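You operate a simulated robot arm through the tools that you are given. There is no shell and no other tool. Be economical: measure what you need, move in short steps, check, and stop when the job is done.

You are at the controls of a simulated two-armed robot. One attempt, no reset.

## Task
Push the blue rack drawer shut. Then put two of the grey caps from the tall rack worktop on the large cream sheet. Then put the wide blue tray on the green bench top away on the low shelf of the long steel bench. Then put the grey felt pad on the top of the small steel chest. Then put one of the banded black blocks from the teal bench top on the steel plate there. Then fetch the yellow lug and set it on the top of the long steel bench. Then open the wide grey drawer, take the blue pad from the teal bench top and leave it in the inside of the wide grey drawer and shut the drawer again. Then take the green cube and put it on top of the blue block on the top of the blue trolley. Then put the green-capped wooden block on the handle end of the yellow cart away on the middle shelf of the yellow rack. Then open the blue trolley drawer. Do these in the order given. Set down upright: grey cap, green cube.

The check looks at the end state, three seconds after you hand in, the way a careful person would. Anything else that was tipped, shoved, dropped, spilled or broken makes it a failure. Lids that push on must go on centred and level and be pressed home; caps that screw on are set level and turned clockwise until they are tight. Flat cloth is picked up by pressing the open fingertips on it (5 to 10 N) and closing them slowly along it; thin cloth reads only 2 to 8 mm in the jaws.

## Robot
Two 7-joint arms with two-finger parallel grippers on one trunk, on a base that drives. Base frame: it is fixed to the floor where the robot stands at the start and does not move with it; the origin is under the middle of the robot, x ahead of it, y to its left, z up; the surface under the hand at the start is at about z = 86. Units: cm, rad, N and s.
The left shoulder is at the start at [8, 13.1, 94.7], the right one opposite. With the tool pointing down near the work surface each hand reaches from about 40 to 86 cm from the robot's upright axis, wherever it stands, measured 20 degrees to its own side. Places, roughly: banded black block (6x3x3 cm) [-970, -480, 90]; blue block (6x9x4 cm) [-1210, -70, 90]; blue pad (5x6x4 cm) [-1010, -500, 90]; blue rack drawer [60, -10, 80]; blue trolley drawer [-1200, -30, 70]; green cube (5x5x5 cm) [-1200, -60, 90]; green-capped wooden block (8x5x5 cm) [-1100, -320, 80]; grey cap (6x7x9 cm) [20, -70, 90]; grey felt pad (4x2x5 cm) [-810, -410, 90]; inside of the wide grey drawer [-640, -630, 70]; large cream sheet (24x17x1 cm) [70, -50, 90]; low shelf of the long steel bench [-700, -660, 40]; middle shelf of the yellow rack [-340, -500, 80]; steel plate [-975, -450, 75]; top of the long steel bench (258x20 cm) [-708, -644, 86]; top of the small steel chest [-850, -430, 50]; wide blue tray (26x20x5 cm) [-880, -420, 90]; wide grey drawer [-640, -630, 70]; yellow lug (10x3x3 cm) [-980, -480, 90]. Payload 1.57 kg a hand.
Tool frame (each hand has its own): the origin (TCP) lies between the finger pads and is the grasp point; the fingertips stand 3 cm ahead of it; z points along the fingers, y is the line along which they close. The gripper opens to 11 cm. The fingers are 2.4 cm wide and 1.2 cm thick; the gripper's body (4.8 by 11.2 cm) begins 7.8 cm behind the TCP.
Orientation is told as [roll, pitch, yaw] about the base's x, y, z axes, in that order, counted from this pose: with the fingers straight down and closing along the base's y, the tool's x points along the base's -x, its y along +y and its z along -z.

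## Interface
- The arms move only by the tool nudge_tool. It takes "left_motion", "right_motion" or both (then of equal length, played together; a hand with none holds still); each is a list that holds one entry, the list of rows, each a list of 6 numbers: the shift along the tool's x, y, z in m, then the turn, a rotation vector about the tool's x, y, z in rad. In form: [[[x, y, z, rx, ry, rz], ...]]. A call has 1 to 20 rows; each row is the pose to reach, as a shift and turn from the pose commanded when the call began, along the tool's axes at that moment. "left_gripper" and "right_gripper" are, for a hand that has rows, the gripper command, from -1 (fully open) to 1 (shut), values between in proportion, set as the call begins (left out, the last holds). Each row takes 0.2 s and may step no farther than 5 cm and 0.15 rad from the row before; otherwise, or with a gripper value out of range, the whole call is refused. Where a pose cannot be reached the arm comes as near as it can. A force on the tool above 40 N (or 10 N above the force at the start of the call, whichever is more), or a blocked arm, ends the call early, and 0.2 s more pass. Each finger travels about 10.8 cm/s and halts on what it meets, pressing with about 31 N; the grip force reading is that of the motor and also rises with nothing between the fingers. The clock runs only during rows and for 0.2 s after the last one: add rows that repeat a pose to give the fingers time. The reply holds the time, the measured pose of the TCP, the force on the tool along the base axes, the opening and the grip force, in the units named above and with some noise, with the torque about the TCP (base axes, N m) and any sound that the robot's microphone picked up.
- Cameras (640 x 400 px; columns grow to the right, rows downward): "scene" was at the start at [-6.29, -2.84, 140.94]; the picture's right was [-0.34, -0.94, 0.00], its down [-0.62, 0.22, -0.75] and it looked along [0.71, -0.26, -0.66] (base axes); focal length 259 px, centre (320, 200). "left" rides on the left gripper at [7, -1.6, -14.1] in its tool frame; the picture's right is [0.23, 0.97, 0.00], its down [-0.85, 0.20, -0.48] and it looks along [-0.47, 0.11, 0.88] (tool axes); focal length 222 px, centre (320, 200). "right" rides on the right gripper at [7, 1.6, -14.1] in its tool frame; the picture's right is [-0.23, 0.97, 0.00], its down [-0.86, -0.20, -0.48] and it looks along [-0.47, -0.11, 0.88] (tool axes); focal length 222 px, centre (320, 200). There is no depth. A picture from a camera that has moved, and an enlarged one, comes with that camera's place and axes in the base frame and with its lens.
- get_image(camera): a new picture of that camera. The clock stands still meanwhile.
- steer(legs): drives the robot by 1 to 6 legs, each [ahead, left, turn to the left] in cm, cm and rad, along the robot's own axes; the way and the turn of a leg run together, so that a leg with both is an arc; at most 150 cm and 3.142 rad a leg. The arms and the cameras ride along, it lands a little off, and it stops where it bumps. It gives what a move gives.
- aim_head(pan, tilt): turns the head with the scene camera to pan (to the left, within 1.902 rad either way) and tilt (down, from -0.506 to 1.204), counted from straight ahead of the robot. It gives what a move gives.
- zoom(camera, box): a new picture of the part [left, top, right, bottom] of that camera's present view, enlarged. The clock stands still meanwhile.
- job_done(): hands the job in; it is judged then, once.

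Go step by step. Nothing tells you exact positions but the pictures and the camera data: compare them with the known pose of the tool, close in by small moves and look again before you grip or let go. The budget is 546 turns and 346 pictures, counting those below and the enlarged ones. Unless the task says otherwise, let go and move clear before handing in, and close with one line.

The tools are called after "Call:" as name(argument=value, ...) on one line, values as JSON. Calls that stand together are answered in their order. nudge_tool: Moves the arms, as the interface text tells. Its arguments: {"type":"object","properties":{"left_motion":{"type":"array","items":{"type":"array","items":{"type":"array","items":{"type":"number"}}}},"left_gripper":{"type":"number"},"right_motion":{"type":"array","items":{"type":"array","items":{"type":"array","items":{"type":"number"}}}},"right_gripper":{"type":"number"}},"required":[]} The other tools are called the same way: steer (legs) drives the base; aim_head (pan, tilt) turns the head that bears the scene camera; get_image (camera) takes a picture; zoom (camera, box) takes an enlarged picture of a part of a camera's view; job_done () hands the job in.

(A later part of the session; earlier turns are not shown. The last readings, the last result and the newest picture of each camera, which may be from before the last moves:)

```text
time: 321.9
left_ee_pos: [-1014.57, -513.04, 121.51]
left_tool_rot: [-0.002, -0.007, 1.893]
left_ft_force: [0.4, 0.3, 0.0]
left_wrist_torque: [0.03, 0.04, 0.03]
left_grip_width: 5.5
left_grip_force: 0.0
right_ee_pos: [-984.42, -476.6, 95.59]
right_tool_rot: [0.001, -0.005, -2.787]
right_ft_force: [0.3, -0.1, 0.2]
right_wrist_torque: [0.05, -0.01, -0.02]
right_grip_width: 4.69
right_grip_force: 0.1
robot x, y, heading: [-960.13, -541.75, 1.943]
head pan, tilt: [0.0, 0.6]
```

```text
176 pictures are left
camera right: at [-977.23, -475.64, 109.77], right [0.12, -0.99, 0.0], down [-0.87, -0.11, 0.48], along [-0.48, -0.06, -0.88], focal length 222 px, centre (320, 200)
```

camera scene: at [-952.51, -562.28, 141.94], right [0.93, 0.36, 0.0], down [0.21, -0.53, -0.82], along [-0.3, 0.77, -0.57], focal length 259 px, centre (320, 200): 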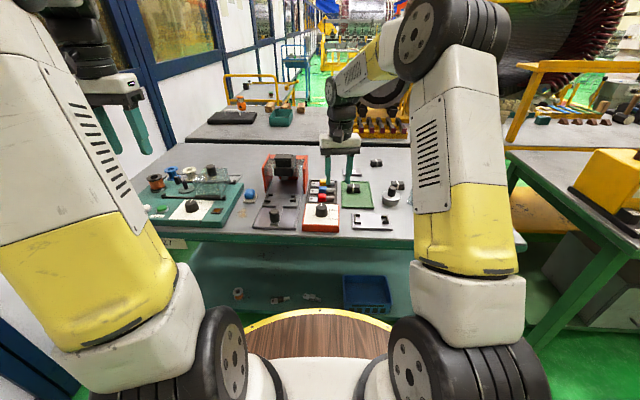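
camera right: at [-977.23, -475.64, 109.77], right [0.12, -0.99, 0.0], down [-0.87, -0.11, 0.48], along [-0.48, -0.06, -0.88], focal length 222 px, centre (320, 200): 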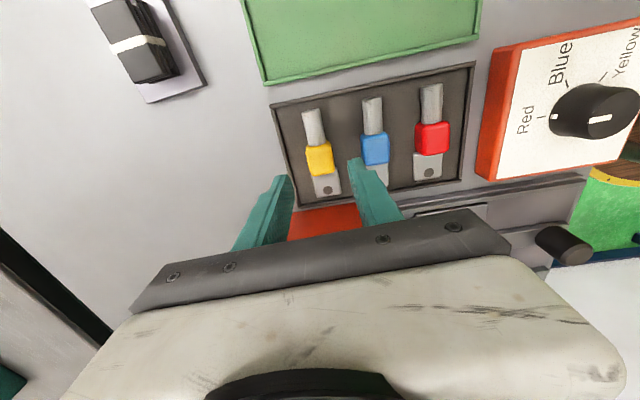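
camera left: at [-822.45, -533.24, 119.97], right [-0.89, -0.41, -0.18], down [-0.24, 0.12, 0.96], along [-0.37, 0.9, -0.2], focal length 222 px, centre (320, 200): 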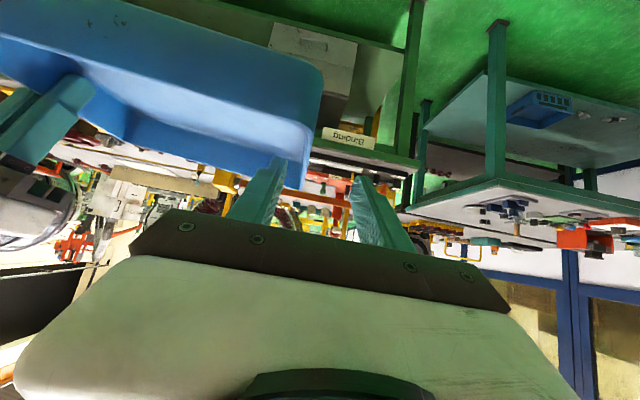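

Clear of the blue lug. Lowering the rest and closing gently.

Call:
nudge_tool(right_motion=[[[0, 0.001, 0.03, 0, 0, 0], [0, 0.001, 0.053, 0, 0, 0], [0, 0.001, 0.053, 0, 0, 0]]])

Call:
nudge_tool(right_motion=[[[0, 0, 0, 0, 0, 0], [0, 0, 0, 0, 0, 0], [0, 0, 0, 0, 0, 0]]], right_gripper=1)

Call:
nudge_tool(right_motion=[[[0, 0, -0.03, 0, 0, 0], [0, 0, -0.07, 0, 0, 0], [0, 0, -0.11, 0, 0, 0]]])

Call:
get_image(camera="right")

```text
time: 322.8
left_ee_pos: [-1014.52, -513.09, 121.55]
left_tool_rot: [-0.003, -0.007, 1.893]
left_ft_force: [0.1, -0.1, 0.2]
left_wrist_torque: [0.04, 0.0, 0.0]
left_grip_width: 5.48
left_grip_force: 0.0
right_ee_pos: [-984.48, -476.51, 90.24]
right_tool_rot: [-0.001, -0.004, -2.788]
right_ft_force: [0.2, 0.8, 0.3]
right_wrist_torque: [0.02, 0.01, 0.02]
right_grip_width: 4.69
right_grip_force: 0.0
robot x, y, heading: [-960.18, -542.07, 1.943]
head pan, tilt: [0.0, 0.6]
```

```text
time: 323.6
left_ee_pos: [-1014.57, -513.05, 121.63]
left_tool_rot: [-0.004, -0.008, 1.891]
left_ft_force: [-0.1, 0.7, -0.5]
left_wrist_torque: [0.04, 0.01, -0.01]
left_grip_width: 5.52
left_grip_force: 0.1
right_ee_pos: [-984.43, -476.66, 90.25]
right_tool_rot: [0.0, -0.006, -2.788]
right_ft_force: [-0.1, 0.3, -0.8]
right_wrist_torque: [0.0, 0.01, 0.0]
right_grip_width: 2.49
right_grip_force: 30.9
robot x, y, heading: [-960.24, -541.78, 1.94]
head pan, tilt: [0.0, 0.6]
```

```text
time: 324.4
left_ee_pos: [-1014.54, -512.95, 121.55]
left_tool_rot: [-0.005, -0.007, 1.892]
left_ft_force: [-0.1, -0.2, 0.6]
left_wrist_torque: [-0.02, 0.0, 0.05]
left_grip_width: 5.51
left_grip_force: 0.1
right_ee_pos: [-984.5, -476.73, 101.18]
right_tool_rot: [0.001, -0.006, -2.788]
right_ft_force: [-0.2, 0.5, -0.9]
right_wrist_torque: [-0.02, 0.02, -0.02]
right_grip_width: 2.51
right_grip_force: 31.4
robot x, y, heading: [-960.36, -542.1, 1.943]
head pan, tilt: [0.0, 0.6]
```

```text
175 pictures are left
camera right: at [-977.3, -475.69, 115.3], right [0.12, -0.99, 0.0], down [-0.87, -0.11, 0.48], along [-0.48, -0.06, -0.88], focal length 222 px, centre (320, 200)
```

right: 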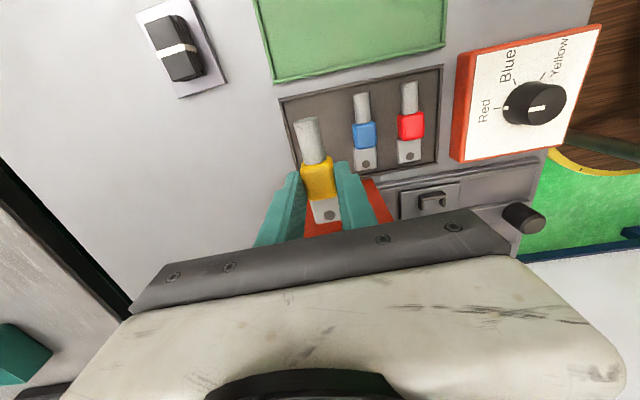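

Lug held. Raising and retracting, then turning round to the long bench.

Call:
nudge_tool(right_motion=[[[0, 0, -0.045, 0, 0, 0], [0, 0.01, -0.09, 0, 0, 0], [0, 0.05, -0.11, 0, 0, 0], [0, 0.09, -0.13, 0, 0, 0], [0, 0.13, -0.14, 0, 0, 0], [0, 0.17, -0.14, 0, 0, 0], [0, 0.2, -0.14, 0, 0, 0]]])

Call:
steer(legs=[[-50, 0, 0], [0, 0, 1.57], [0, 0, 1.53]])

Call:
get_image(camera="scene")

```text
time: 325.9
left_ee_pos: [-1014.55, -513.13, 121.43]
left_tool_rot: [-0.002, -0.007, 1.893]
left_ft_force: [0.7, 0.3, 0.1]
left_wrist_torque: [-0.04, -0.04, -0.01]
left_grip_width: 5.5
left_grip_force: 0.1
right_ee_pos: [-977.09, -495.42, 115.26]
right_tool_rot: [0.0, -0.004, -2.788]
right_ft_force: [-0.3, 0.1, -0.8]
right_wrist_torque: [-0.01, -0.02, 0.0]
right_grip_width: 2.52
right_grip_force: 30.9
robot x, y, heading: [-960.32, -541.84, 1.944]
head pan, tilt: [0.0, 0.6]
```

```text
time: 336.6
left_ee_pos: [-888.3, -618.68, 121.53]
left_tool_rot: [-0.002, -0.007, -1.263]
left_ft_force: [0.5, 0.3, 0.0]
left_wrist_torque: [0.01, 0.03, -0.01]
left_grip_width: 5.47
left_grip_force: 0.0
right_ee_pos: [-925.83, -635.8, 115.34]
right_tool_rot: [0.002, -0.006, 0.341]
right_ft_force: [0.3, 0.0, -0.6]
right_wrist_torque: [-0.01, 0.01, 0.0]
right_grip_width: 2.51
right_grip_force: 31.1
robot x, y, heading: [-941.96, -589.15, -1.211]
head pan, tilt: [0.0, 0.6]
```

```text
174 pictures are left
camera scene: at [-944.2, -584.32, 141.94], right [-0.94, -0.35, 0.0], down [-0.2, 0.53, -0.82], along [0.29, -0.77, -0.57], focal length 259 px, centre (320, 200)
```

scene: 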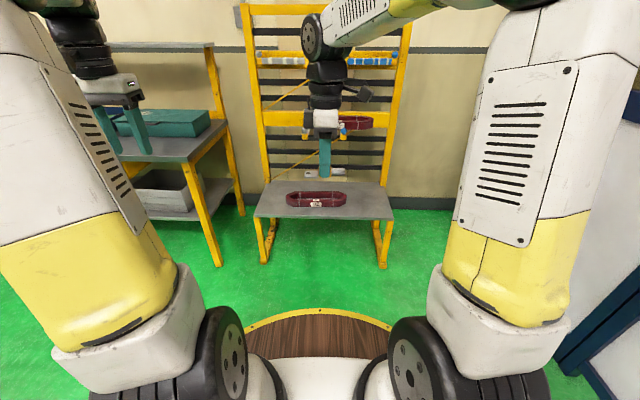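

I'll move left along the aisle to the long bench and drive in.

Call:
steer(legs=[[0, 75, 0], [0, 75, 0], [55, 0, 0]])

Call:
get_image(camera="scene")

```text
time: 347.0
left_ee_pos: [-730.82, -619.8, 121.57]
left_tool_rot: [-0.002, -0.008, -1.274]
left_ft_force: [-0.3, 0.3, -0.2]
left_wrist_torque: [-0.02, 0.0, -0.02]
left_grip_width: 5.47
left_grip_force: 0.0
right_ee_pos: [-768.68, -636.53, 115.25]
right_tool_rot: [0.0, -0.005, 0.327]
right_ft_force: [-1.1, 0.4, -1.3]
right_wrist_torque: [-0.04, -0.02, -0.02]
right_grip_width: 2.53
right_grip_force: 31.0
robot x, y, heading: [-784.14, -589.48, -1.223]
head pan, tilt: [0.0, 0.6]
```

```text
173 pictures are left
camera scene: at [-786.31, -584.78, 141.94], right [-0.94, -0.34, 0.0], down [-0.19, 0.53, -0.82], along [0.28, -0.78, -0.57], focal length 259 px, centre (320, 200)
```

scene: 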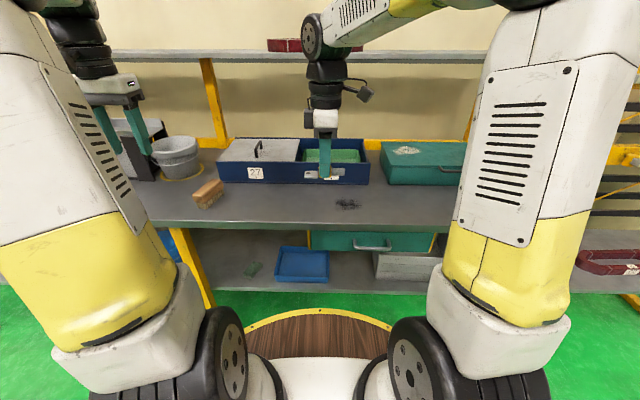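

Extending the lug over the free strip at about (-760, -655) and lowering.

Call:
nudge_tool(right_motion=[[[-0.004, -0.04, 0.02, 0, 0, 0], [-0.008, -0.08, 0.04, 0, 0, 0], [-0.012, -0.12, 0.06, 0, 0, 0], [-0.016, -0.16, 0.08, 0, 0, 0], [-0.023, -0.203, 0.1, 0, 0, 0], [-0.023, -0.203, 0.14, 0, 0, 0], [-0.023, -0.203, 0.18, 0, 0, 0], [-0.023, -0.203, 0.205, 0, 0, 0]]])

Call:
get_image(camera="right")

Call:
zoom(camera="scene", box=[200, 130, 440, 290])

```text
time: 348.8
left_ee_pos: [-730.8, -619.64, 121.51]
left_tool_rot: [-0.003, -0.007, -1.276]
left_ft_force: [-0.3, 0.2, -0.1]
left_wrist_torque: [-0.02, 0.0, 0.02]
left_grip_width: 5.49
left_grip_force: 0.0
right_ee_pos: [-760.5, -654.97, 94.82]
right_tool_rot: [0.001, -0.005, 0.327]
right_ft_force: [-0.3, -0.3, -0.8]
right_wrist_torque: [-0.02, -0.01, 0.03]
right_grip_width: 2.51
right_grip_force: 30.9
robot x, y, heading: [-784.39, -589.68, -1.222]
head pan, tilt: [0.0, 0.6]
```

```text
172 pictures are left
camera right: at [-767.61, -655.69, 109.09], right [-0.1, 1.0, 0.0], down [0.87, 0.09, 0.48], along [0.48, 0.05, -0.88], focal length 222 px, centre (320, 200)
```

right: 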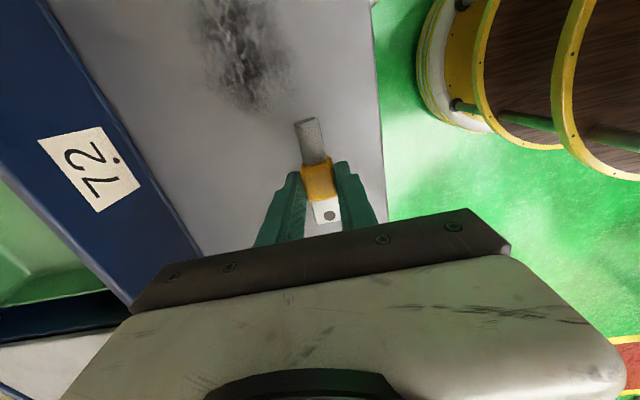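

```text
2.50 times, centred on (320, 210) of scene
camera zoom: at [-786.3, -584.78, 141.94], right [-0.94, -0.34, 0.0], down [-0.19, 0.53, -0.82], along [0.28, -0.78, -0.57], focal length 649 px, centre (320, 175)
```

zoom: 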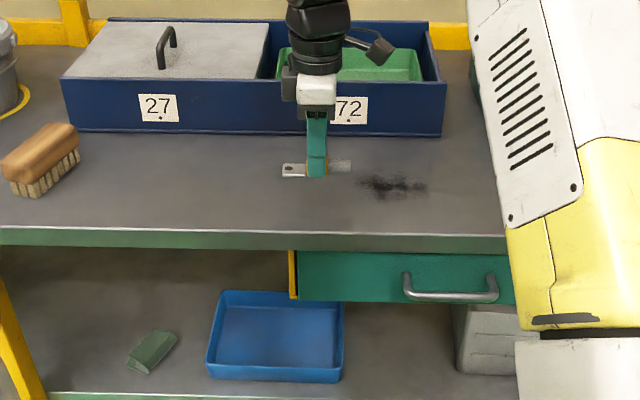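

Good spot. Lowering to contact.

Call:
nudge_tool(right_motion=[[[0, 0, 0.02, 0, 0, 0], [0, 0, 0.04, 0, 0, 0], [0, 0, 0.046, 0, 0, 0], [0, 0, 0.05, 0, 0, 0]]])

```text
time: 349.8
left_ee_pos: [-730.79, -619.84, 121.54]
left_tool_rot: [-0.003, -0.008, -1.276]
left_ft_force: [-0.3, -0.2, 0.0]
left_wrist_torque: [0.03, 0.0, 0.06]
left_grip_width: 5.5
left_grip_force: 0.0
right_ee_pos: [-759.94, -655.13, 89.66]
right_tool_rot: [0.001, -0.004, 0.327]
right_ft_force: [0.1, 0.1, -1.0]
right_wrist_torque: [-0.01, -0.02, -0.04]
right_grip_width: 2.5
right_grip_force: 31.0
robot x, y, heading: [-784.75, -589.61, -1.229]
head pan, tilt: [0.0, 0.6]
```

Call:
nudge_tool(right_motion=[[[0, 0, 0.003, 0, 0, 0], [0, 0, 0.006, 0, 0, 0], [0, 0, 0.008, 0, 0, 0], [0, 0, 0.008, 0, 0, 0]]])

```text
time: 350.8
left_ee_pos: [-730.89, -619.76, 121.56]
left_tool_rot: [-0.003, -0.008, -1.275]
left_ft_force: [-0.9, 0.0, 0.6]
left_wrist_torque: [-0.03, 0.03, 0.06]
left_grip_width: 5.48
left_grip_force: 0.1
right_ee_pos: [-759.8, -655.01, 89.12]
right_tool_rot: [-0.002, -0.006, 0.328]
right_ft_force: [-3.7, 2.4, 25.8]
right_wrist_torque: [0.1, 0.09, -0.01]
right_grip_width: 2.5
right_grip_force: 31.3
robot x, y, heading: [-784.33, -589.82, -1.228]
head pan, tilt: [0.0, 0.6]
```

Contact at 26 N. Easing up, releasing and rising.

Call:
nudge_tool(right_motion=[[[0, 0, -0.002, 0, 0, 0], [0, 0, -0.002, 0, 0, 0]]])

Call:
nudge_tool(right_motion=[[[0, 0, 0, 0, 0, 0], [0, 0, 0, 0, 0, 0], [0, 0, -0.03, 0, 0, 0], [0, 0, -0.07, 0, 0, 0], [0, 0.03, -0.11, 0, 0, 0], [0, 0.07, -0.15, 0, 0, 0], [0, 0.11, -0.19, 0, 0, 0], [0, 0.15, -0.23, 0, 0, 0]]], right_gripper=0.2)

Call:
get_image(camera="scene")

```text
time: 351.4
left_ee_pos: [-730.76, -619.72, 121.54]
left_tool_rot: [-0.004, -0.007, -1.277]
left_ft_force: [-1.3, 0.2, 0.8]
left_wrist_torque: [-0.01, 0.01, 0.02]
left_grip_width: 5.5
left_grip_force: 0.0
right_ee_pos: [-759.83, -654.92, 89.11]
right_tool_rot: [0.0, -0.004, 0.328]
right_ft_force: [0.3, -2.7, 7.0]
right_wrist_torque: [-0.14, -0.01, 0.01]
right_grip_width: 2.52
right_grip_force: 31.0
robot x, y, heading: [-784.25, -589.49, -1.226]
head pan, tilt: [0.0, 0.6]
```

```text
refused: row 6 steps farther than a row can; nothing moved
```

```text
170 pictures are left
camera scene: at [-786.3, -584.79, 141.94], right [-0.94, -0.34, 0.0], down [-0.19, 0.53, -0.83], along [0.28, -0.78, -0.57], focal length 259 px, centre (320, 200)
```

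scene: 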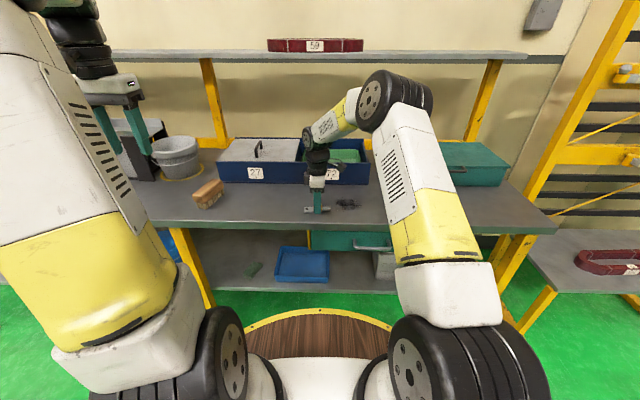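

Call:
nudge_tool(right_motion=[[[0, 0, 0, 0, 0, 0], [0, 0, 0, 0, 0, 0], [0, 0, -0.03, 0, 0, 0], [0, 0, -0.07, 0, 0, 0], [0, 0.02, -0.11, 0, 0, 0], [0, 0.05, -0.145, 0, 0, 0], [0, 0.08, -0.18, 0, 0, 0], [0, 0.11, -0.215, 0, 0, 0], [0, 0.15, -0.24, 0, 0, 0]]], right_gripper=0.2)

Call:
get_image(camera="scene")

```text
time: 353.4
left_ee_pos: [-730.81, -619.92, 121.52]
left_tool_rot: [-0.004, -0.007, -1.277]
left_ft_force: [0.3, 0.1, -0.4]
left_wrist_torque: [0.03, -0.01, -0.03]
left_grip_width: 5.48
left_grip_force: 0.0
right_ee_pos: [-764.61, -640.71, 113.42]
right_tool_rot: [0.001, -0.006, 0.33]
right_ft_force: [0.8, -0.2, -0.1]
right_wrist_torque: [0.05, 0.0, -0.02]
right_grip_width: 4.39
right_grip_force: 0.1
robot x, y, heading: [-784.23, -589.95, -1.226]
head pan, tilt: [0.0, 0.6]
```

```text
169 pictures are left
camera scene: at [-786.29, -584.83, 141.95], right [-0.94, -0.34, 0.0], down [-0.19, 0.53, -0.82], along [0.28, -0.78, -0.57], focal length 259 px, centre (320, 200)
```

scene: 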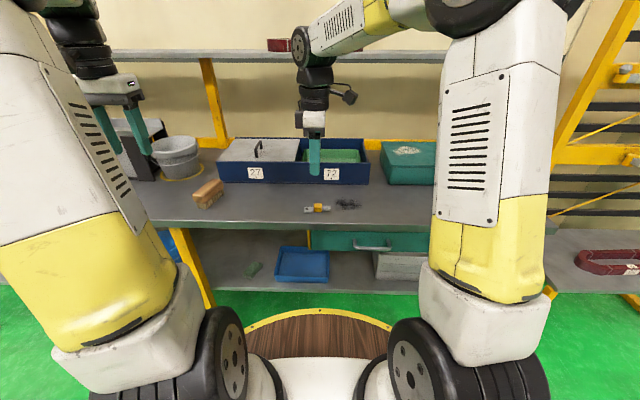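

The lug lies on the long bench. Next the wide grey drawer: backing off and moving left along the bench to it.

Call:
steer(legs=[[-25, 0, 0], [0, 65, 0], [0, 60, 0]])

Call:
get_image(camera="scene")

```text
time: 361.4
left_ee_pos: [-623.81, -553.44, 121.55]
left_tool_rot: [-0.003, -0.006, -1.27]
left_ft_force: [0.3, -0.6, -0.5]
left_wrist_torque: [0.0, 0.01, 0.01]
left_grip_width: 5.48
left_grip_force: 0.1
right_ee_pos: [-657.56, -574.58, 113.55]
right_tool_rot: [-0.001, -0.006, 0.332]
right_ft_force: [0.5, -0.1, -1.0]
right_wrist_torque: [0.0, -0.02, -0.01]
right_grip_width: 4.41
right_grip_force: 0.0
robot x, y, heading: [-677.74, -523.82, -1.218]
head pan, tilt: [0.0, 0.6]
```

```text
168 pictures are left
camera scene: at [-679.48, -518.77, 141.94], right [-0.94, -0.34, 0.0], down [-0.19, 0.53, -0.82], along [0.28, -0.77, -0.57], focal length 259 px, centre (320, 200)
```

scene: 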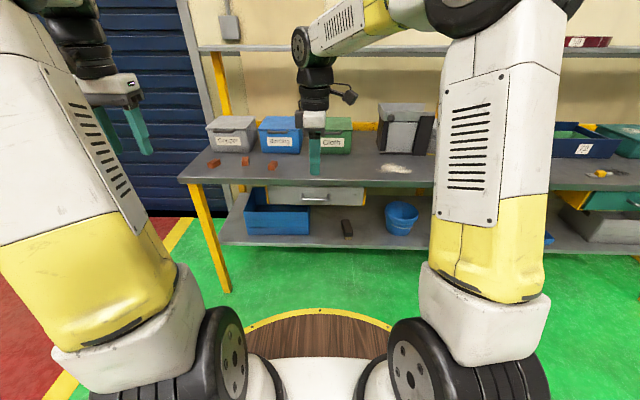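

Call:
zoom(camera="scene", box=[200, 140, 440, 260])

```text
2.67 times, centred on (320, 200) of scene
camera zoom: at [-679.48, -518.77, 141.94], right [-0.94, -0.34, 0.0], down [-0.19, 0.53, -0.82], along [0.28, -0.77, -0.57], focal length 692 px, centre (320, 200)
```

zoom: 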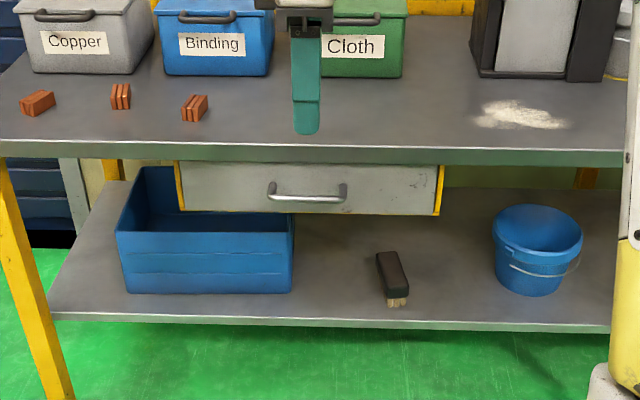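

The grey drawer's handle is near (-645, -606, 77). The right hand is already turned to close along the pull direction. I'll drive in 15 cm, lower the hand in front of the handle and look.

Call:
steer(legs=[[15, 0, 0]])

Call:
nudge_tool(right_motion=[[[0, 0, 0.04, 0.1, 0, 0], [0, 0, 0.08, 0.2, 0, 0], [0, 0, 0.12, 0.3, 0, 0], [0, 0, 0.16, 0.3, 0, 0], [0, 0, 0.2, 0.3, 0, 0], [0, 0, 0.23, 0.3, 0, 0]]], right_gripper=-0.1)

Call:
get_image(camera="right")

Call:
zoom(camera="scene", box=[220, 150, 420, 290])

```text
time: 362.7
left_ee_pos: [-618.45, -567.54, 121.54]
left_tool_rot: [-0.003, -0.007, -1.268]
left_ft_force: [1.3, 0.2, 0.5]
left_wrist_torque: [0.0, -0.01, 0.03]
left_grip_width: 5.5
left_grip_force: 0.0
right_ee_pos: [-652.21, -588.66, 113.53]
right_tool_rot: [0.001, -0.006, 0.337]
right_ft_force: [-0.5, -0.7, 0.0]
right_wrist_torque: [-0.03, 0.0, -0.05]
right_grip_width: 4.39
right_grip_force: 0.1
robot x, y, heading: [-672.5, -537.85, -1.219]
head pan, tilt: [0.0, 0.6]
```

```text
time: 364.1
left_ee_pos: [-618.64, -567.58, 121.53]
left_tool_rot: [-0.005, -0.008, -1.266]
left_ft_force: [0.8, 0.1, -0.3]
left_wrist_torque: [0.0, 0.01, 0.01]
left_grip_width: 5.51
left_grip_force: 0.1
right_ee_pos: [-651.88, -588.79, 90.56]
right_tool_rot: [-0.3, -0.006, 0.336]
right_ft_force: [-0.7, 0.3, -0.4]
right_wrist_torque: [0.03, 0.01, 0.03]
right_grip_width: 6.04
right_grip_force: 0.1
robot x, y, heading: [-672.45, -537.95, -1.221]
head pan, tilt: [0.0, 0.6]
```

```text
166 pictures are left
camera right: at [-660.46, -585.65, 103.57], right [-0.09, 0.95, -0.29], down [0.82, 0.24, 0.52], along [0.56, -0.19, -0.8], focal length 222 px, centre (320, 200)
```

right: 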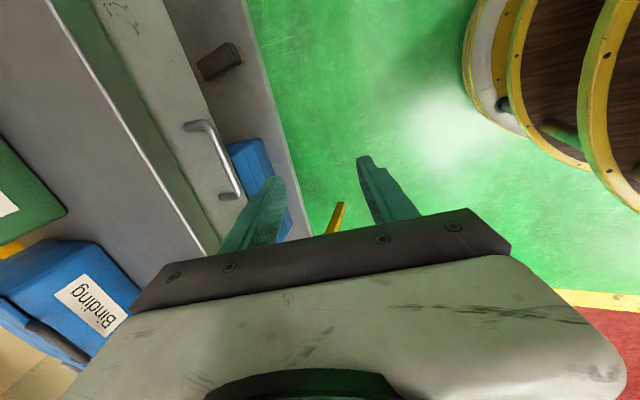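

```text
2.86 times, centred on (320, 220) of scene
camera zoom: at [-674.31, -532.91, 141.94], right [-0.94, -0.35, 0.0], down [-0.2, 0.53, -0.83], along [0.29, -0.77, -0.56], focal length 741 px, centre (320, 143)
```

zoom: 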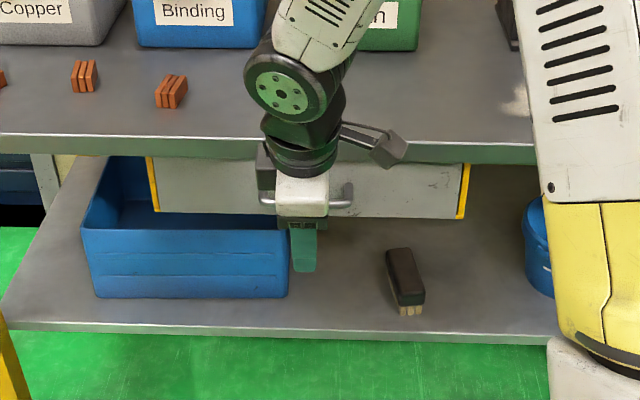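

The bar is 10 cm long, centred at (-644.5, -607.6, 77), about 4.4 cm in front of the panel. I'll lean the hand to 0.45, narrow the fingers, and come to a point just above and outside it.

Call:
nudge_tool(right_motion=[[[-0.002, -0.035, 0.024, 0.04, 0, 0], [-0.004, -0.07, 0.048, 0.08, 0, 0], [-0.006, -0.104, 0.071, 0.12, 0, 0], [-0.0075, -0.1385, 0.095, 0.15, 0, 0], [-0.0075, -0.1385, 0.095, 0.15, 0, 0]]], right_gripper=0.5)

Call:
get_image(camera="right")

```text
time: 365.3
left_ee_pos: [-618.59, -567.59, 121.65]
left_tool_rot: [-0.003, -0.007, -1.269]
left_ft_force: [-0.5, 0.2, 0.5]
left_wrist_torque: [0.01, -0.01, -0.01]
left_grip_width: 5.52
left_grip_force: 0.0
right_ee_pos: [-646.01, -603.69, 85.42]
right_tool_rot: [-0.451, -0.006, 0.336]
right_ft_force: [0.3, -0.2, 0.5]
right_wrist_torque: [-0.03, 0.0, -0.03]
right_grip_width: 2.72
right_grip_force: 0.0
robot x, y, heading: [-672.09, -537.86, -1.221]
head pan, tilt: [0.0, 0.6]
```

```text
164 pictures are left
camera right: at [-655.25, -598.82, 97.55], right [-0.07, 0.9, -0.42], down [0.8, 0.31, 0.52], along [0.6, -0.3, -0.74], focal length 222 px, centre (320, 200)
```

right: 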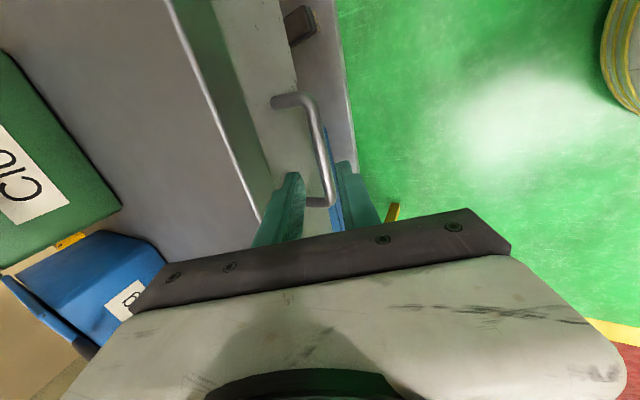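

The bar lines up exactly between the fingers. Advancing onto it.

Call:
nudge_tool(right_motion=[[[0, 0, 0.025, 0, 0, 0], [0, 0, 0.05, 0, 0, 0], [0, 0, 0.07, 0, 0, 0], [0, 0, 0.088, 0, 0, 0]]])

Call:
get_image(camera="right")

```text
time: 366.3
left_ee_pos: [-618.62, -567.61, 121.52]
left_tool_rot: [-0.004, -0.007, -1.267]
left_ft_force: [0.2, -0.9, 0.1]
left_wrist_torque: [0.01, 0.03, -0.01]
left_grip_width: 5.51
left_grip_force: 0.0
right_ee_pos: [-644.92, -607.01, 77.37]
right_tool_rot: [-0.451, -0.005, 0.334]
right_ft_force: [-0.3, 0.0, -0.6]
right_wrist_torque: [-0.03, 0.0, 0.02]
right_grip_width: 2.75
right_grip_force: 0.0
robot x, y, heading: [-672.35, -537.29, -1.218]
head pan, tilt: [0.0, 0.6]
```

```text
163 pictures are left
camera right: at [-654.01, -602.22, 89.54], right [-0.07, 0.9, -0.42], down [0.8, 0.31, 0.52], along [0.6, -0.3, -0.74], focal length 222 px, centre (320, 200)
```

right: 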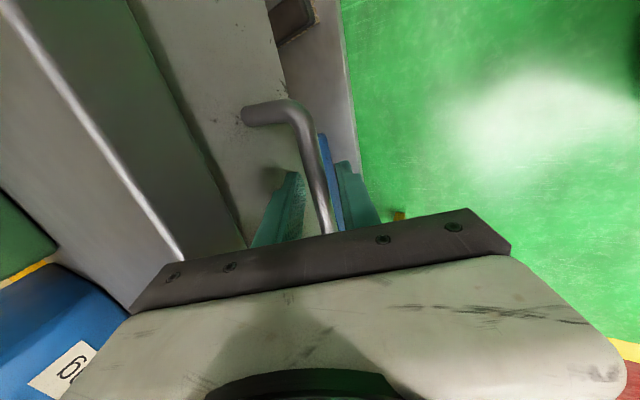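

The bar is inside the fingers. Closing and pulling the drawer out slowly.

Call:
nudge_tool(right_motion=[[[0, 0, 0, 0, 0, 0], [0, 0, 0, 0, 0, 0], [0, 0.018, -0.0087, 0, 0, 0], [0, 0.036, -0.0174, 0, 0, 0], [0, 0.054, -0.026, 0, 0, 0], [0, 0.072, -0.0348, 0, 0, 0], [0, 0.09, -0.0435, 0, 0, 0], [0, 0.108, -0.0522, 0, 0, 0], [0, 0.126, -0.061, 0, 0, 0], [0, 0.144, -0.0696, 0, 0, 0], [0, 0.162, -0.0783, 0, 0, 0], [0, 0.18, -0.087, 0, 0, 0]]], right_gripper=1)

Call:
get_image(camera="scene")

```text
time: 368.9
left_ee_pos: [-618.47, -567.53, 121.39]
left_tool_rot: [-0.003, -0.007, -1.267]
left_ft_force: [0.3, -0.2, 0.0]
left_wrist_torque: [0.0, 0.02, -0.01]
left_grip_width: 5.51
left_grip_force: 0.1
right_ee_pos: [-651.67, -588.11, 77.65]
right_tool_rot: [-0.45, -0.005, 0.337]
right_ft_force: [20.4, 7.4, -7.2]
right_wrist_torque: [0.18, -0.4, -0.63]
right_grip_width: 1.41
right_grip_force: 30.4
robot x, y, heading: [-671.93, -537.72, -1.214]
head pan, tilt: [0.0, 0.6]
```

```text
162 pictures are left
camera scene: at [-674.2, -532.93, 141.94], right [-0.94, -0.35, 0.0], down [-0.2, 0.53, -0.82], along [0.28, -0.77, -0.57], focal length 259 px, centre (320, 200)
```

scene: 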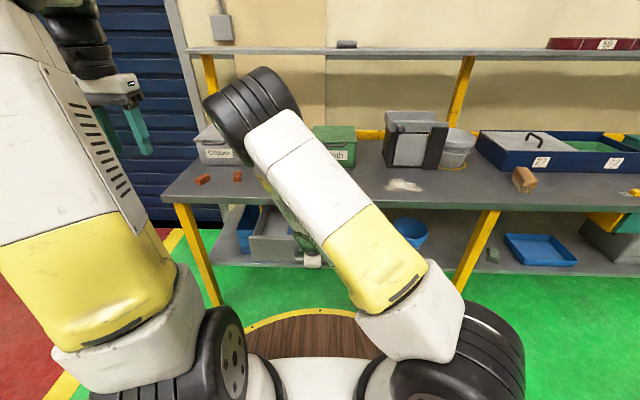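

The drawer is out about 20 cm. Releasing the handle and lifting the hand away.

Call:
nudge_tool(right_motion=[[[0, 0, 0, 0, 0, 0], [0, 0, 0, 0, 0, 0], [0, 0, -0.03, 0, 0, 0], [0, 0, -0.06, 0, 0, 0], [0, 0, -0.1, 0, 0, 0], [0, 0.0, -0.14, -0.1, 0, 0], [0, 0, -0.18, -0.2, 0, 0], [0, 0, -0.22, -0.3, 0, 0], [0, 0, -0.26, -0.45, 0, 0]]], right_gripper=0.4)

Call:
get_image(camera="scene")

Call:
get_image(camera="right")

```text
time: 370.9
left_ee_pos: [-618.56, -567.51, 121.5]
left_tool_rot: [-0.003, -0.007, -1.268]
left_ft_force: [-0.3, 0.3, 0.2]
left_wrist_torque: [0.03, -0.02, -0.01]
left_grip_width: 5.5
left_grip_force: 0.0
right_ee_pos: [-654.99, -577.86, 101.38]
right_tool_rot: [0.002, -0.005, 0.337]
right_ft_force: [0.4, -0.6, -0.6]
right_wrist_torque: [-0.01, -0.02, -0.03]
right_grip_width: 3.28
right_grip_force: 0.0
robot x, y, heading: [-672.48, -537.72, -1.22]
head pan, tilt: [0.0, 0.6]
```

```text
161 pictures are left
camera scene: at [-674.27, -532.93, 141.94], right [-0.94, -0.35, 0.0], down [-0.2, 0.53, -0.82], along [0.28, -0.77, -0.57], focal length 259 px, centre (320, 200)
```

scene: 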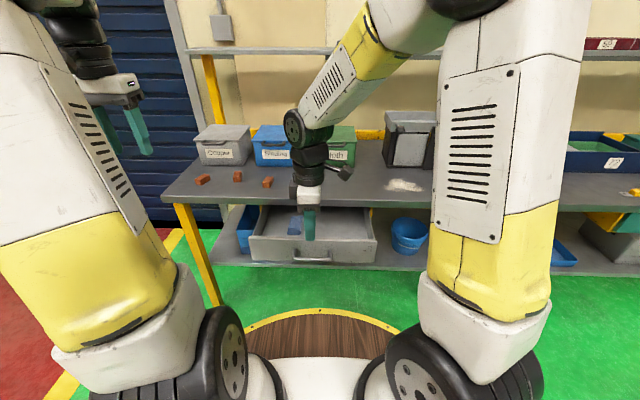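

```text
160 pictures are left
camera right: at [-662.24, -578.73, 115.56], right [-0.11, 0.99, 0.0], down [0.87, 0.09, 0.48], along [0.48, 0.05, -0.88], focal length 222 px, centre (320, 200)
```

right: 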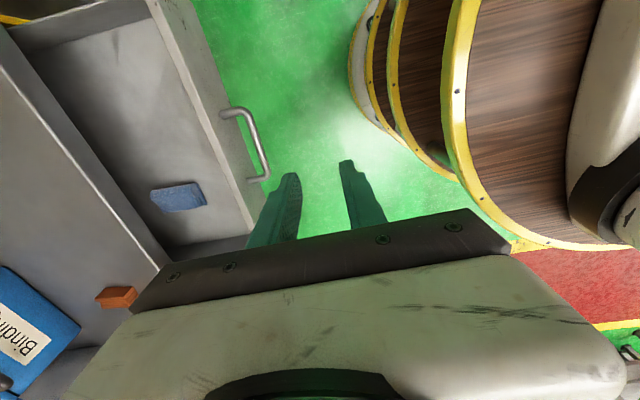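

The drawer is open (it already holds another blue cloth). Now to the teal bench for the blue pad: raise the hand, back off, sidestep right, and turn round.

Call:
nudge_tool(right_motion=[[[0, 0, -0.04, 0, 0, 0], [0, 0, -0.08, 0, 0, 0], [0, 0, -0.12, 0, 0, 0], [0, 0, -0.15, 0, 0, 0]]])

Call:
steer(legs=[[-42, 0, 0], [0, -145, 0], [0, -135, 0], [0, 0, 1.57], [0, 0, 1.57]])

Call:
get_image(camera="scene")

```text
time: 371.9
left_ee_pos: [-618.43, -567.58, 121.51]
left_tool_rot: [-0.004, -0.006, -1.268]
left_ft_force: [0.0, -0.8, 0.9]
left_wrist_torque: [0.0, -0.01, -0.01]
left_grip_width: 5.5
left_grip_force: 0.1
right_ee_pos: [-655.1, -577.51, 116.21]
right_tool_rot: [0.001, -0.003, 0.338]
right_ft_force: [0.2, -0.2, -0.3]
right_wrist_torque: [0.01, 0.0, -0.04]
right_grip_width: 3.32
right_grip_force: 0.1
robot x, y, heading: [-672.46, -537.63, -1.215]
head pan, tilt: [0.0, 0.6]
```

```text
time: 395.2
left_ee_pos: [-1002.66, -562.03, 121.46]
left_tool_rot: [-0.004, -0.006, 1.829]
left_ft_force: [0.5, -0.1, 0.9]
left_wrist_torque: [-0.01, -0.02, 0.03]
left_grip_width: 5.5
left_grip_force: 0.2
right_ee_pos: [-965.82, -553.58, 116.13]
right_tool_rot: [-0.001, -0.005, -2.849]
right_ft_force: [-0.3, 0.0, -0.4]
right_wrist_torque: [-0.01, 0.01, 0.01]
right_grip_width: 3.31
right_grip_force: 0.2
robot x, y, heading: [-949.94, -593.88, 1.877]
head pan, tilt: [0.0, 0.6]
```

```text
159 pictures are left
camera scene: at [-948.99, -599.02, 141.94], right [0.95, 0.3, 0.0], down [0.17, -0.54, -0.82], along [-0.25, 0.79, -0.57], focal length 259 px, centre (320, 200)
```

scene: 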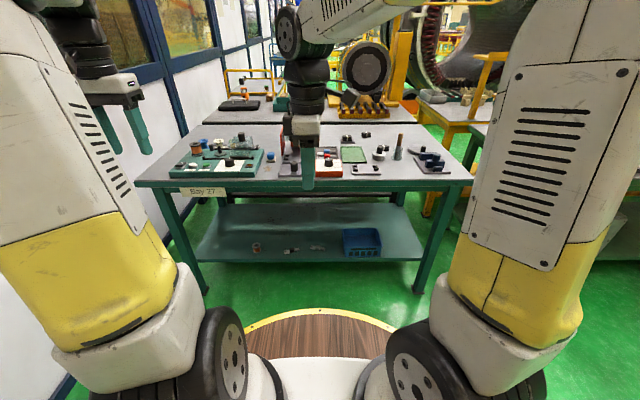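

Driving in 48 cm brings the blue pad into the left hand's reach.

Call:
steer(legs=[[48, 0, 0]])

Call:
nudge_tool(left_motion=[[[-0.04, -0.02, 0, 0, 0, 0], [-0.08, -0.05, 0.02, 0, 0, 0], [-0.1, -0.09, 0.04, 0, 0, 0], [-0.12, -0.13, 0.06, 0, 0, 0]]], left_gripper=-0.5)

Call:
get_image(camera="left")

Call:
get_image(camera="scene")

```text
time: 398.1
left_ee_pos: [-1017.74, -515.34, 121.55]
left_tool_rot: [-0.003, -0.006, 1.832]
left_ft_force: [0.4, 0.0, 0.2]
left_wrist_torque: [0.02, 0.01, -0.01]
left_grip_width: 5.52
left_grip_force: 0.1
right_ee_pos: [-980.73, -506.93, 116.04]
right_tool_rot: [-0.001, -0.004, -2.85]
right_ft_force: [0.2, 0.8, -0.3]
right_wrist_torque: [-0.03, -0.02, -0.02]
right_grip_width: 3.32
right_grip_force: 0.0
robot x, y, heading: [-965.26, -547.2, 1.88]
head pan, tilt: [0.0, 0.6]
```

```text
refused: row 2 steps farther than a row can; nothing moved
```

```text
158 pictures are left
camera left: at [-1014.38, -521.75, 135.59], right [-0.88, -0.47, -0.01], down [-0.41, 0.77, 0.48], along [-0.22, 0.43, -0.88], focal length 222 px, centre (320, 200)
```

left: 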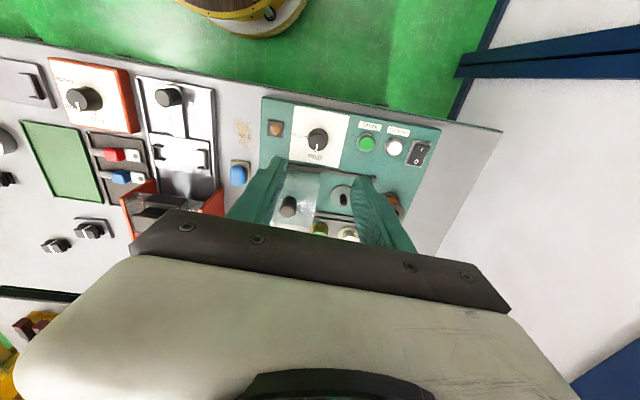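

```text
157 pictures are left
camera scene: at [-963.9, -552.34, 141.94], right [0.95, 0.3, 0.0], down [0.17, -0.54, -0.83], along [-0.25, 0.79, -0.57], focal length 259 px, centre (320, 200)
```

scene: 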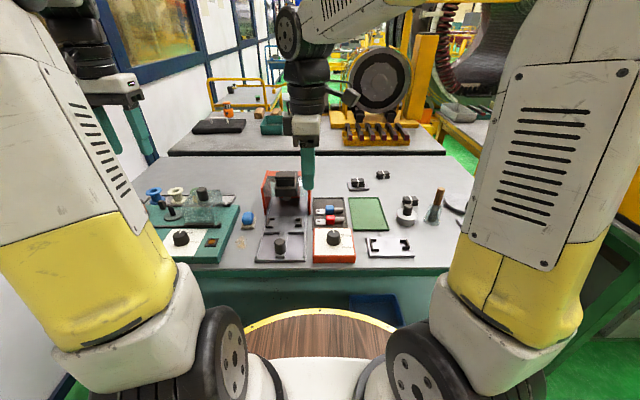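

Call:
zoom(camera="left", box=[190, 100, 310, 200])

Call:
zoom(camera="scene", box=[200, 190, 300, 260])

```text
4.00 times, centred on (250, 150) of left
camera zoom: at [-1014.38, -521.75, 135.59], right [-0.88, -0.47, -0.01], down [-0.41, 0.77, 0.48], along [-0.22, 0.43, -0.88], focal length 888 px, centre (600, 400)
```

zoom: 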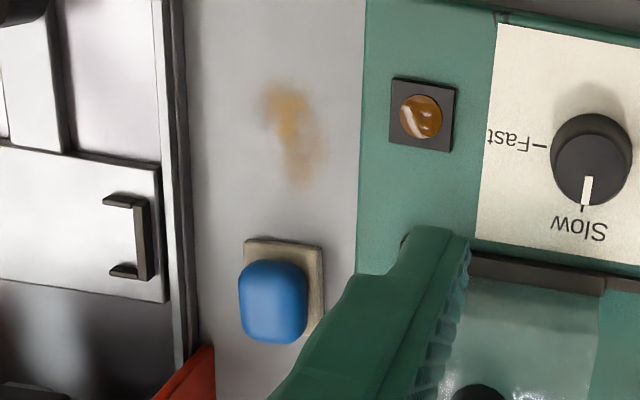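

```text
5.71 times, centred on (250, 225) of scene
camera zoom: at [-963.9, -552.34, 141.94], right [0.95, 0.3, 0.0], down [0.17, -0.54, -0.83], along [-0.25, 0.79, -0.57], focal length 1482 px, centre (720, 57)
```

zoom: 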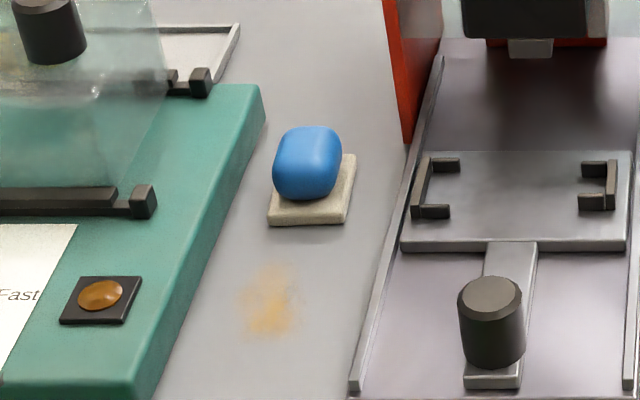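

The blue pad is a blue puck on a small felt base at (-1006.7, -495.6). The sides are tight, so I'll grip it front-to-back with the left hand turned a quarter.

Call:
nudge_tool(left_motion=[[[-0.013, -0.013, 0, 0, 0, -0.135], [-0.026, -0.026, 0, 0, 0, -0.27], [-0.039, -0.039, 0.01, 0, 0, -0.405], [-0.052, -0.052, 0.02, 0, 0, -0.54], [-0.065, -0.065, 0.03, 0, 0, -0.675], [-0.078, -0.078, 0.04, 0, 0, -0.81], [-0.091, -0.091, 0.05, 0, 0, -0.945], [-0.104, -0.104, 0.06, 0, 0, -1.08], [-0.117, -0.117, 0.07, 0, 0, -1.215], [-0.13, -0.13, 0.08, 0, 0, -1.35], [-0.145, -0.143, 0.09, 0, 0, -1.485], [-0.162, -0.158, 0.1, 0, 0, -1.62], [-0.162, -0.158, 0.135, 0, 0, -1.71]]], left_gripper=-0.2)

Call:
get_image(camera="left")

```text
time: 400.9
left_ee_pos: [-1006.44, -495.57, 108.19]
left_tool_rot: [-0.008, 0.005, -2.741]
left_ft_force: [-0.1, 0.1, 0.0]
left_wrist_torque: [-0.02, 0.02, -0.01]
left_grip_width: 6.6
left_grip_force: 0.1
right_ee_pos: [-980.68, -507.08, 116.02]
right_tool_rot: [0.001, -0.005, -2.85]
right_ft_force: [-0.8, -0.3, 0.2]
right_wrist_torque: [-0.01, 0.02, 0.0]
right_grip_width: 3.28
right_grip_force: 0.1
robot x, y, heading: [-965.2, -547.44, 1.879]
head pan, tilt: [0.0, 0.6]
```

```text
154 pictures are left
camera left: at [-1000.76, -491.46, 122.33], right [0.59, -0.81, -0.01], down [-0.71, -0.52, 0.47], along [-0.39, -0.28, -0.88], focal length 222 px, centre (320, 200)
```

left: 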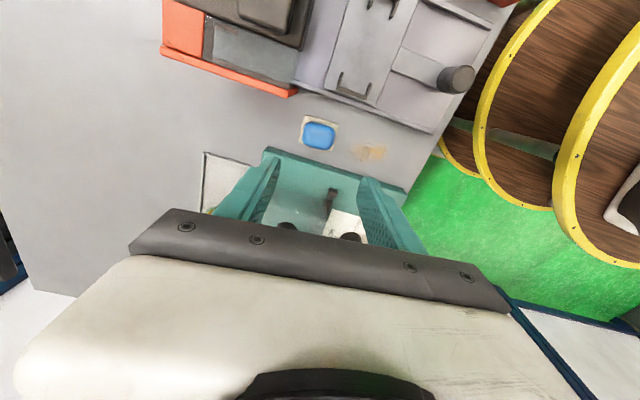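

Centred over the pad. Lowering.

Call:
nudge_tool(left_motion=[[[0.002, 0, 0.04, 0, 0, 0], [0.004, 0, 0.08, 0, 0, 0], [0.004, 0, 0.12, 0, 0, 0]]])

Call:
get_image(camera="left")

```text
time: 401.7
left_ee_pos: [-1006.19, -495.33, 96.26]
left_tool_rot: [-0.006, 0.005, -2.741]
left_ft_force: [-0.5, 0.5, 0.5]
left_wrist_torque: [0.03, 0.05, -0.04]
left_grip_width: 6.59
left_grip_force: 0.1
right_ee_pos: [-980.66, -507.06, 116.21]
right_tool_rot: [0.0, -0.005, -2.851]
right_ft_force: [1.4, -0.4, 0.1]
right_wrist_torque: [0.0, 0.0, -0.02]
right_grip_width: 3.28
right_grip_force: 0.0
robot x, y, heading: [-965.49, -547.67, 1.881]
head pan, tilt: [0.0, 0.6]
```

```text
153 pictures are left
camera left: at [-1000.47, -491.24, 110.4], right [0.59, -0.81, -0.01], down [-0.71, -0.52, 0.47], along [-0.39, -0.27, -0.88], focal length 222 px, centre (320, 200)
```

left: 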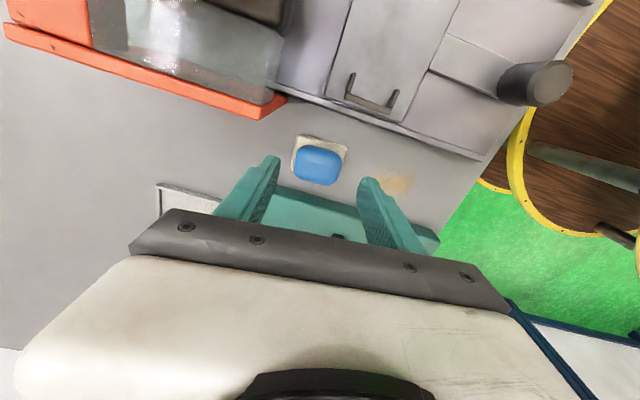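

Small correction and final lowering; then close.

Call:
nudge_tool(left_motion=[[[-0.0075, 0, 0.02, 0, 0, 0], [-0.0075, 0, 0.045, 0, 0, 0], [-0.0075, 0, 0.059, 0, 0, 0]]])

Call:
nudge_tool(left_motion=[[[0, 0, 0, 0, 0, 0], [0, 0, 0, 0, 0, 0], [0, 0, 0, 0, 0, 0], [0, 0, 0, 0, 0, 0]]], left_gripper=1)

Call:
nudge_tool(left_motion=[[[0, 0, -0.03, 0, 0, 0], [0, 0, -0.07, 0, 0, 0], [0, 0, -0.11, 0, 0, 0]]])

Call:
get_image(camera="left")

```text
time: 402.5
left_ee_pos: [-1006.79, -495.71, 90.11]
left_tool_rot: [-0.006, 0.006, -2.741]
left_ft_force: [0.0, 0.5, 0.8]
left_wrist_torque: [0.04, -0.01, 0.01]
left_grip_width: 6.61
left_grip_force: 0.1
right_ee_pos: [-980.67, -506.82, 116.13]
right_tool_rot: [-0.001, -0.004, -2.851]
right_ft_force: [-0.2, 0.4, -1.3]
right_wrist_torque: [0.0, -0.04, 0.04]
right_grip_width: 3.3
right_grip_force: 0.1
robot x, y, heading: [-965.33, -547.53, 1.882]
head pan, tilt: [0.0, 0.6]
```

```text
time: 403.5
left_ee_pos: [-1006.74, -495.56, 90.11]
left_tool_rot: [-0.007, 0.005, -2.744]
left_ft_force: [0.0, -0.6, -0.1]
left_wrist_torque: [-0.01, -0.01, -0.03]
left_grip_width: 4.68
left_grip_force: 30.9
right_ee_pos: [-980.67, -506.94, 116.17]
right_tool_rot: [0.0, -0.005, -2.851]
right_ft_force: [-0.4, -0.6, 0.7]
right_wrist_torque: [0.0, 0.03, 0.0]
right_grip_width: 3.32
right_grip_force: 0.0
robot x, y, heading: [-965.39, -547.1, 1.879]
head pan, tilt: [0.0, 0.6]
```

```text
time: 404.3
left_ee_pos: [-1006.54, -495.84, 101.11]
left_tool_rot: [-0.008, 0.005, -2.742]
left_ft_force: [-0.1, 0.4, 0.9]
left_wrist_torque: [0.0, 0.03, 0.0]
left_grip_width: 4.72
left_grip_force: 31.6
right_ee_pos: [-980.69, -506.91, 116.05]
right_tool_rot: [0.001, -0.005, -2.849]
right_ft_force: [0.0, 1.3, 0.6]
right_wrist_torque: [-0.05, -0.02, 0.0]
right_grip_width: 3.31
right_grip_force: 0.0
robot x, y, heading: [-965.1, -547.69, 1.878]
head pan, tilt: [0.0, 0.6]
```

```text
152 pictures are left
camera left: at [-1000.88, -491.71, 115.24], right [0.59, -0.81, 0.0], down [-0.71, -0.52, 0.47], along [-0.39, -0.28, -0.88], focal length 222 px, centre (320, 200)
```

left: 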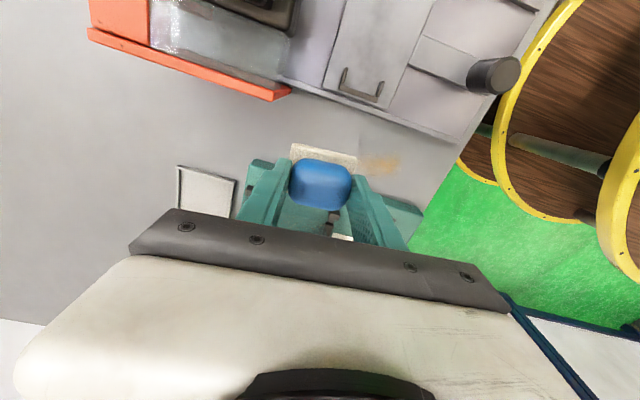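

Pad held, base included. Raising, retracting, and driving back to the drawer.

Call:
nudge_tool(left_motion=[[[0, 0.0, -0.04, 0, 0, 0], [0, 0.03, -0.07, 0, 0, 0], [-0.005, 0.07, -0.1, 0, 0, 0], [-0.01, 0.11, -0.12, 0, 0, 0], [-0.014, 0.149, -0.14, 0, 0, 0]]])

Call:
steer(legs=[[-48, 0, 0], [0, 0, -1.57], [0, 0, -1.53], [0, 135, 0], [0, 128, 0]])

Call:
get_image(camera="scene")

```text
refused: row 3 steps farther than a row can; nothing moved
```

```text
time: 427.3
left_ee_pos: [-657.4, -556.45, 101.05]
left_tool_rot: [-0.007, 0.006, 0.443]
left_ft_force: [1.1, -0.9, 0.0]
left_wrist_torque: [0.03, 0.0, 0.02]
left_grip_width: 4.69
left_grip_force: 31.7
right_ee_pos: [-683.67, -546.59, 116.13]
right_tool_rot: [0.001, -0.004, 0.337]
right_ft_force: [0.3, 0.3, 0.2]
right_wrist_torque: [0.02, 0.03, 0.0]
right_grip_width: 3.31
right_grip_force: 0.0
robot x, y, heading: [-701.0, -506.82, -1.219]
head pan, tilt: [0.0, 0.6]
```

```text
151 pictures are left
camera scene: at [-703.0, -501.94, 141.94], right [-0.94, -0.35, 0.0], down [-0.2, 0.53, -0.82], along [0.29, -0.77, -0.57], focal length 259 px, centre (320, 200)
```

scene: 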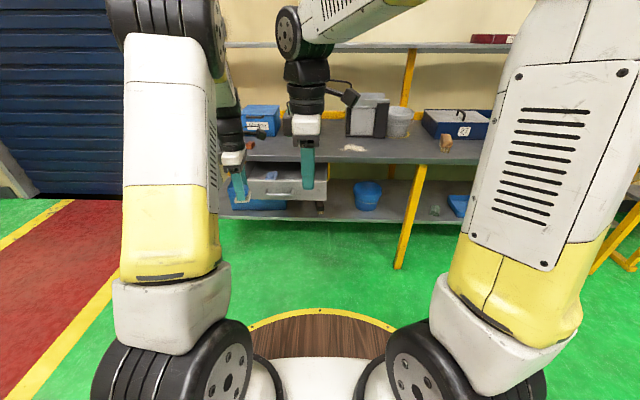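

At the drawer. Driving in towards it with the pad high, then I'll look inside.

Call:
steer(legs=[[0, -12, 0], [36, 0, 0]])

Call:
get_image(camera="scene")

Call:
get_image(camera="left")

```text
time: 430.4
left_ee_pos: [-655.98, -593.8, 101.01]
left_tool_rot: [-0.009, 0.006, 0.45]
left_ft_force: [0.3, 0.0, -0.8]
left_wrist_torque: [0.0, 0.0, -0.02]
left_grip_width: 4.7
left_grip_force: 31.3
right_ee_pos: [-682.35, -584.09, 115.97]
right_tool_rot: [-0.002, -0.005, 0.347]
right_ft_force: [0.6, -0.2, -0.9]
right_wrist_torque: [-0.01, 0.02, -0.01]
right_grip_width: 3.3
right_grip_force: 0.0
robot x, y, heading: [-699.74, -544.29, -1.207]
head pan, tilt: [0.0, 0.6]
```

```text
150 pictures are left
camera scene: at [-702.02, -539.63, 141.94], right [-0.94, -0.35, 0.0], down [-0.2, 0.53, -0.82], along [0.29, -0.77, -0.57], focal length 259 px, centre (320, 200)
```

scene: 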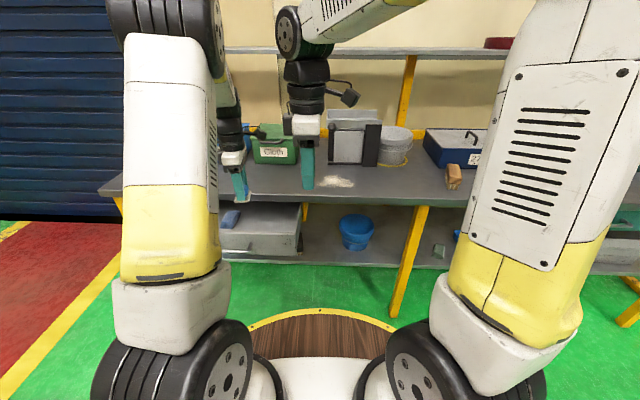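

```text
149 pictures are left
camera left: at [-661.59, -598.12, 115.22], right [-0.63, 0.78, -0.01], down [0.68, 0.56, 0.47], along [0.37, 0.29, -0.88], focal length 222 px, centre (320, 200)
```

left: 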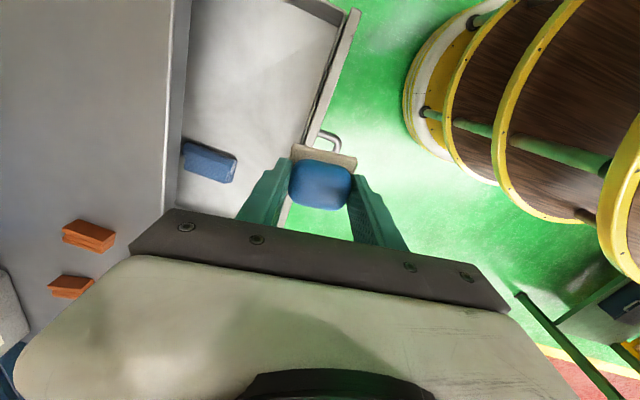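

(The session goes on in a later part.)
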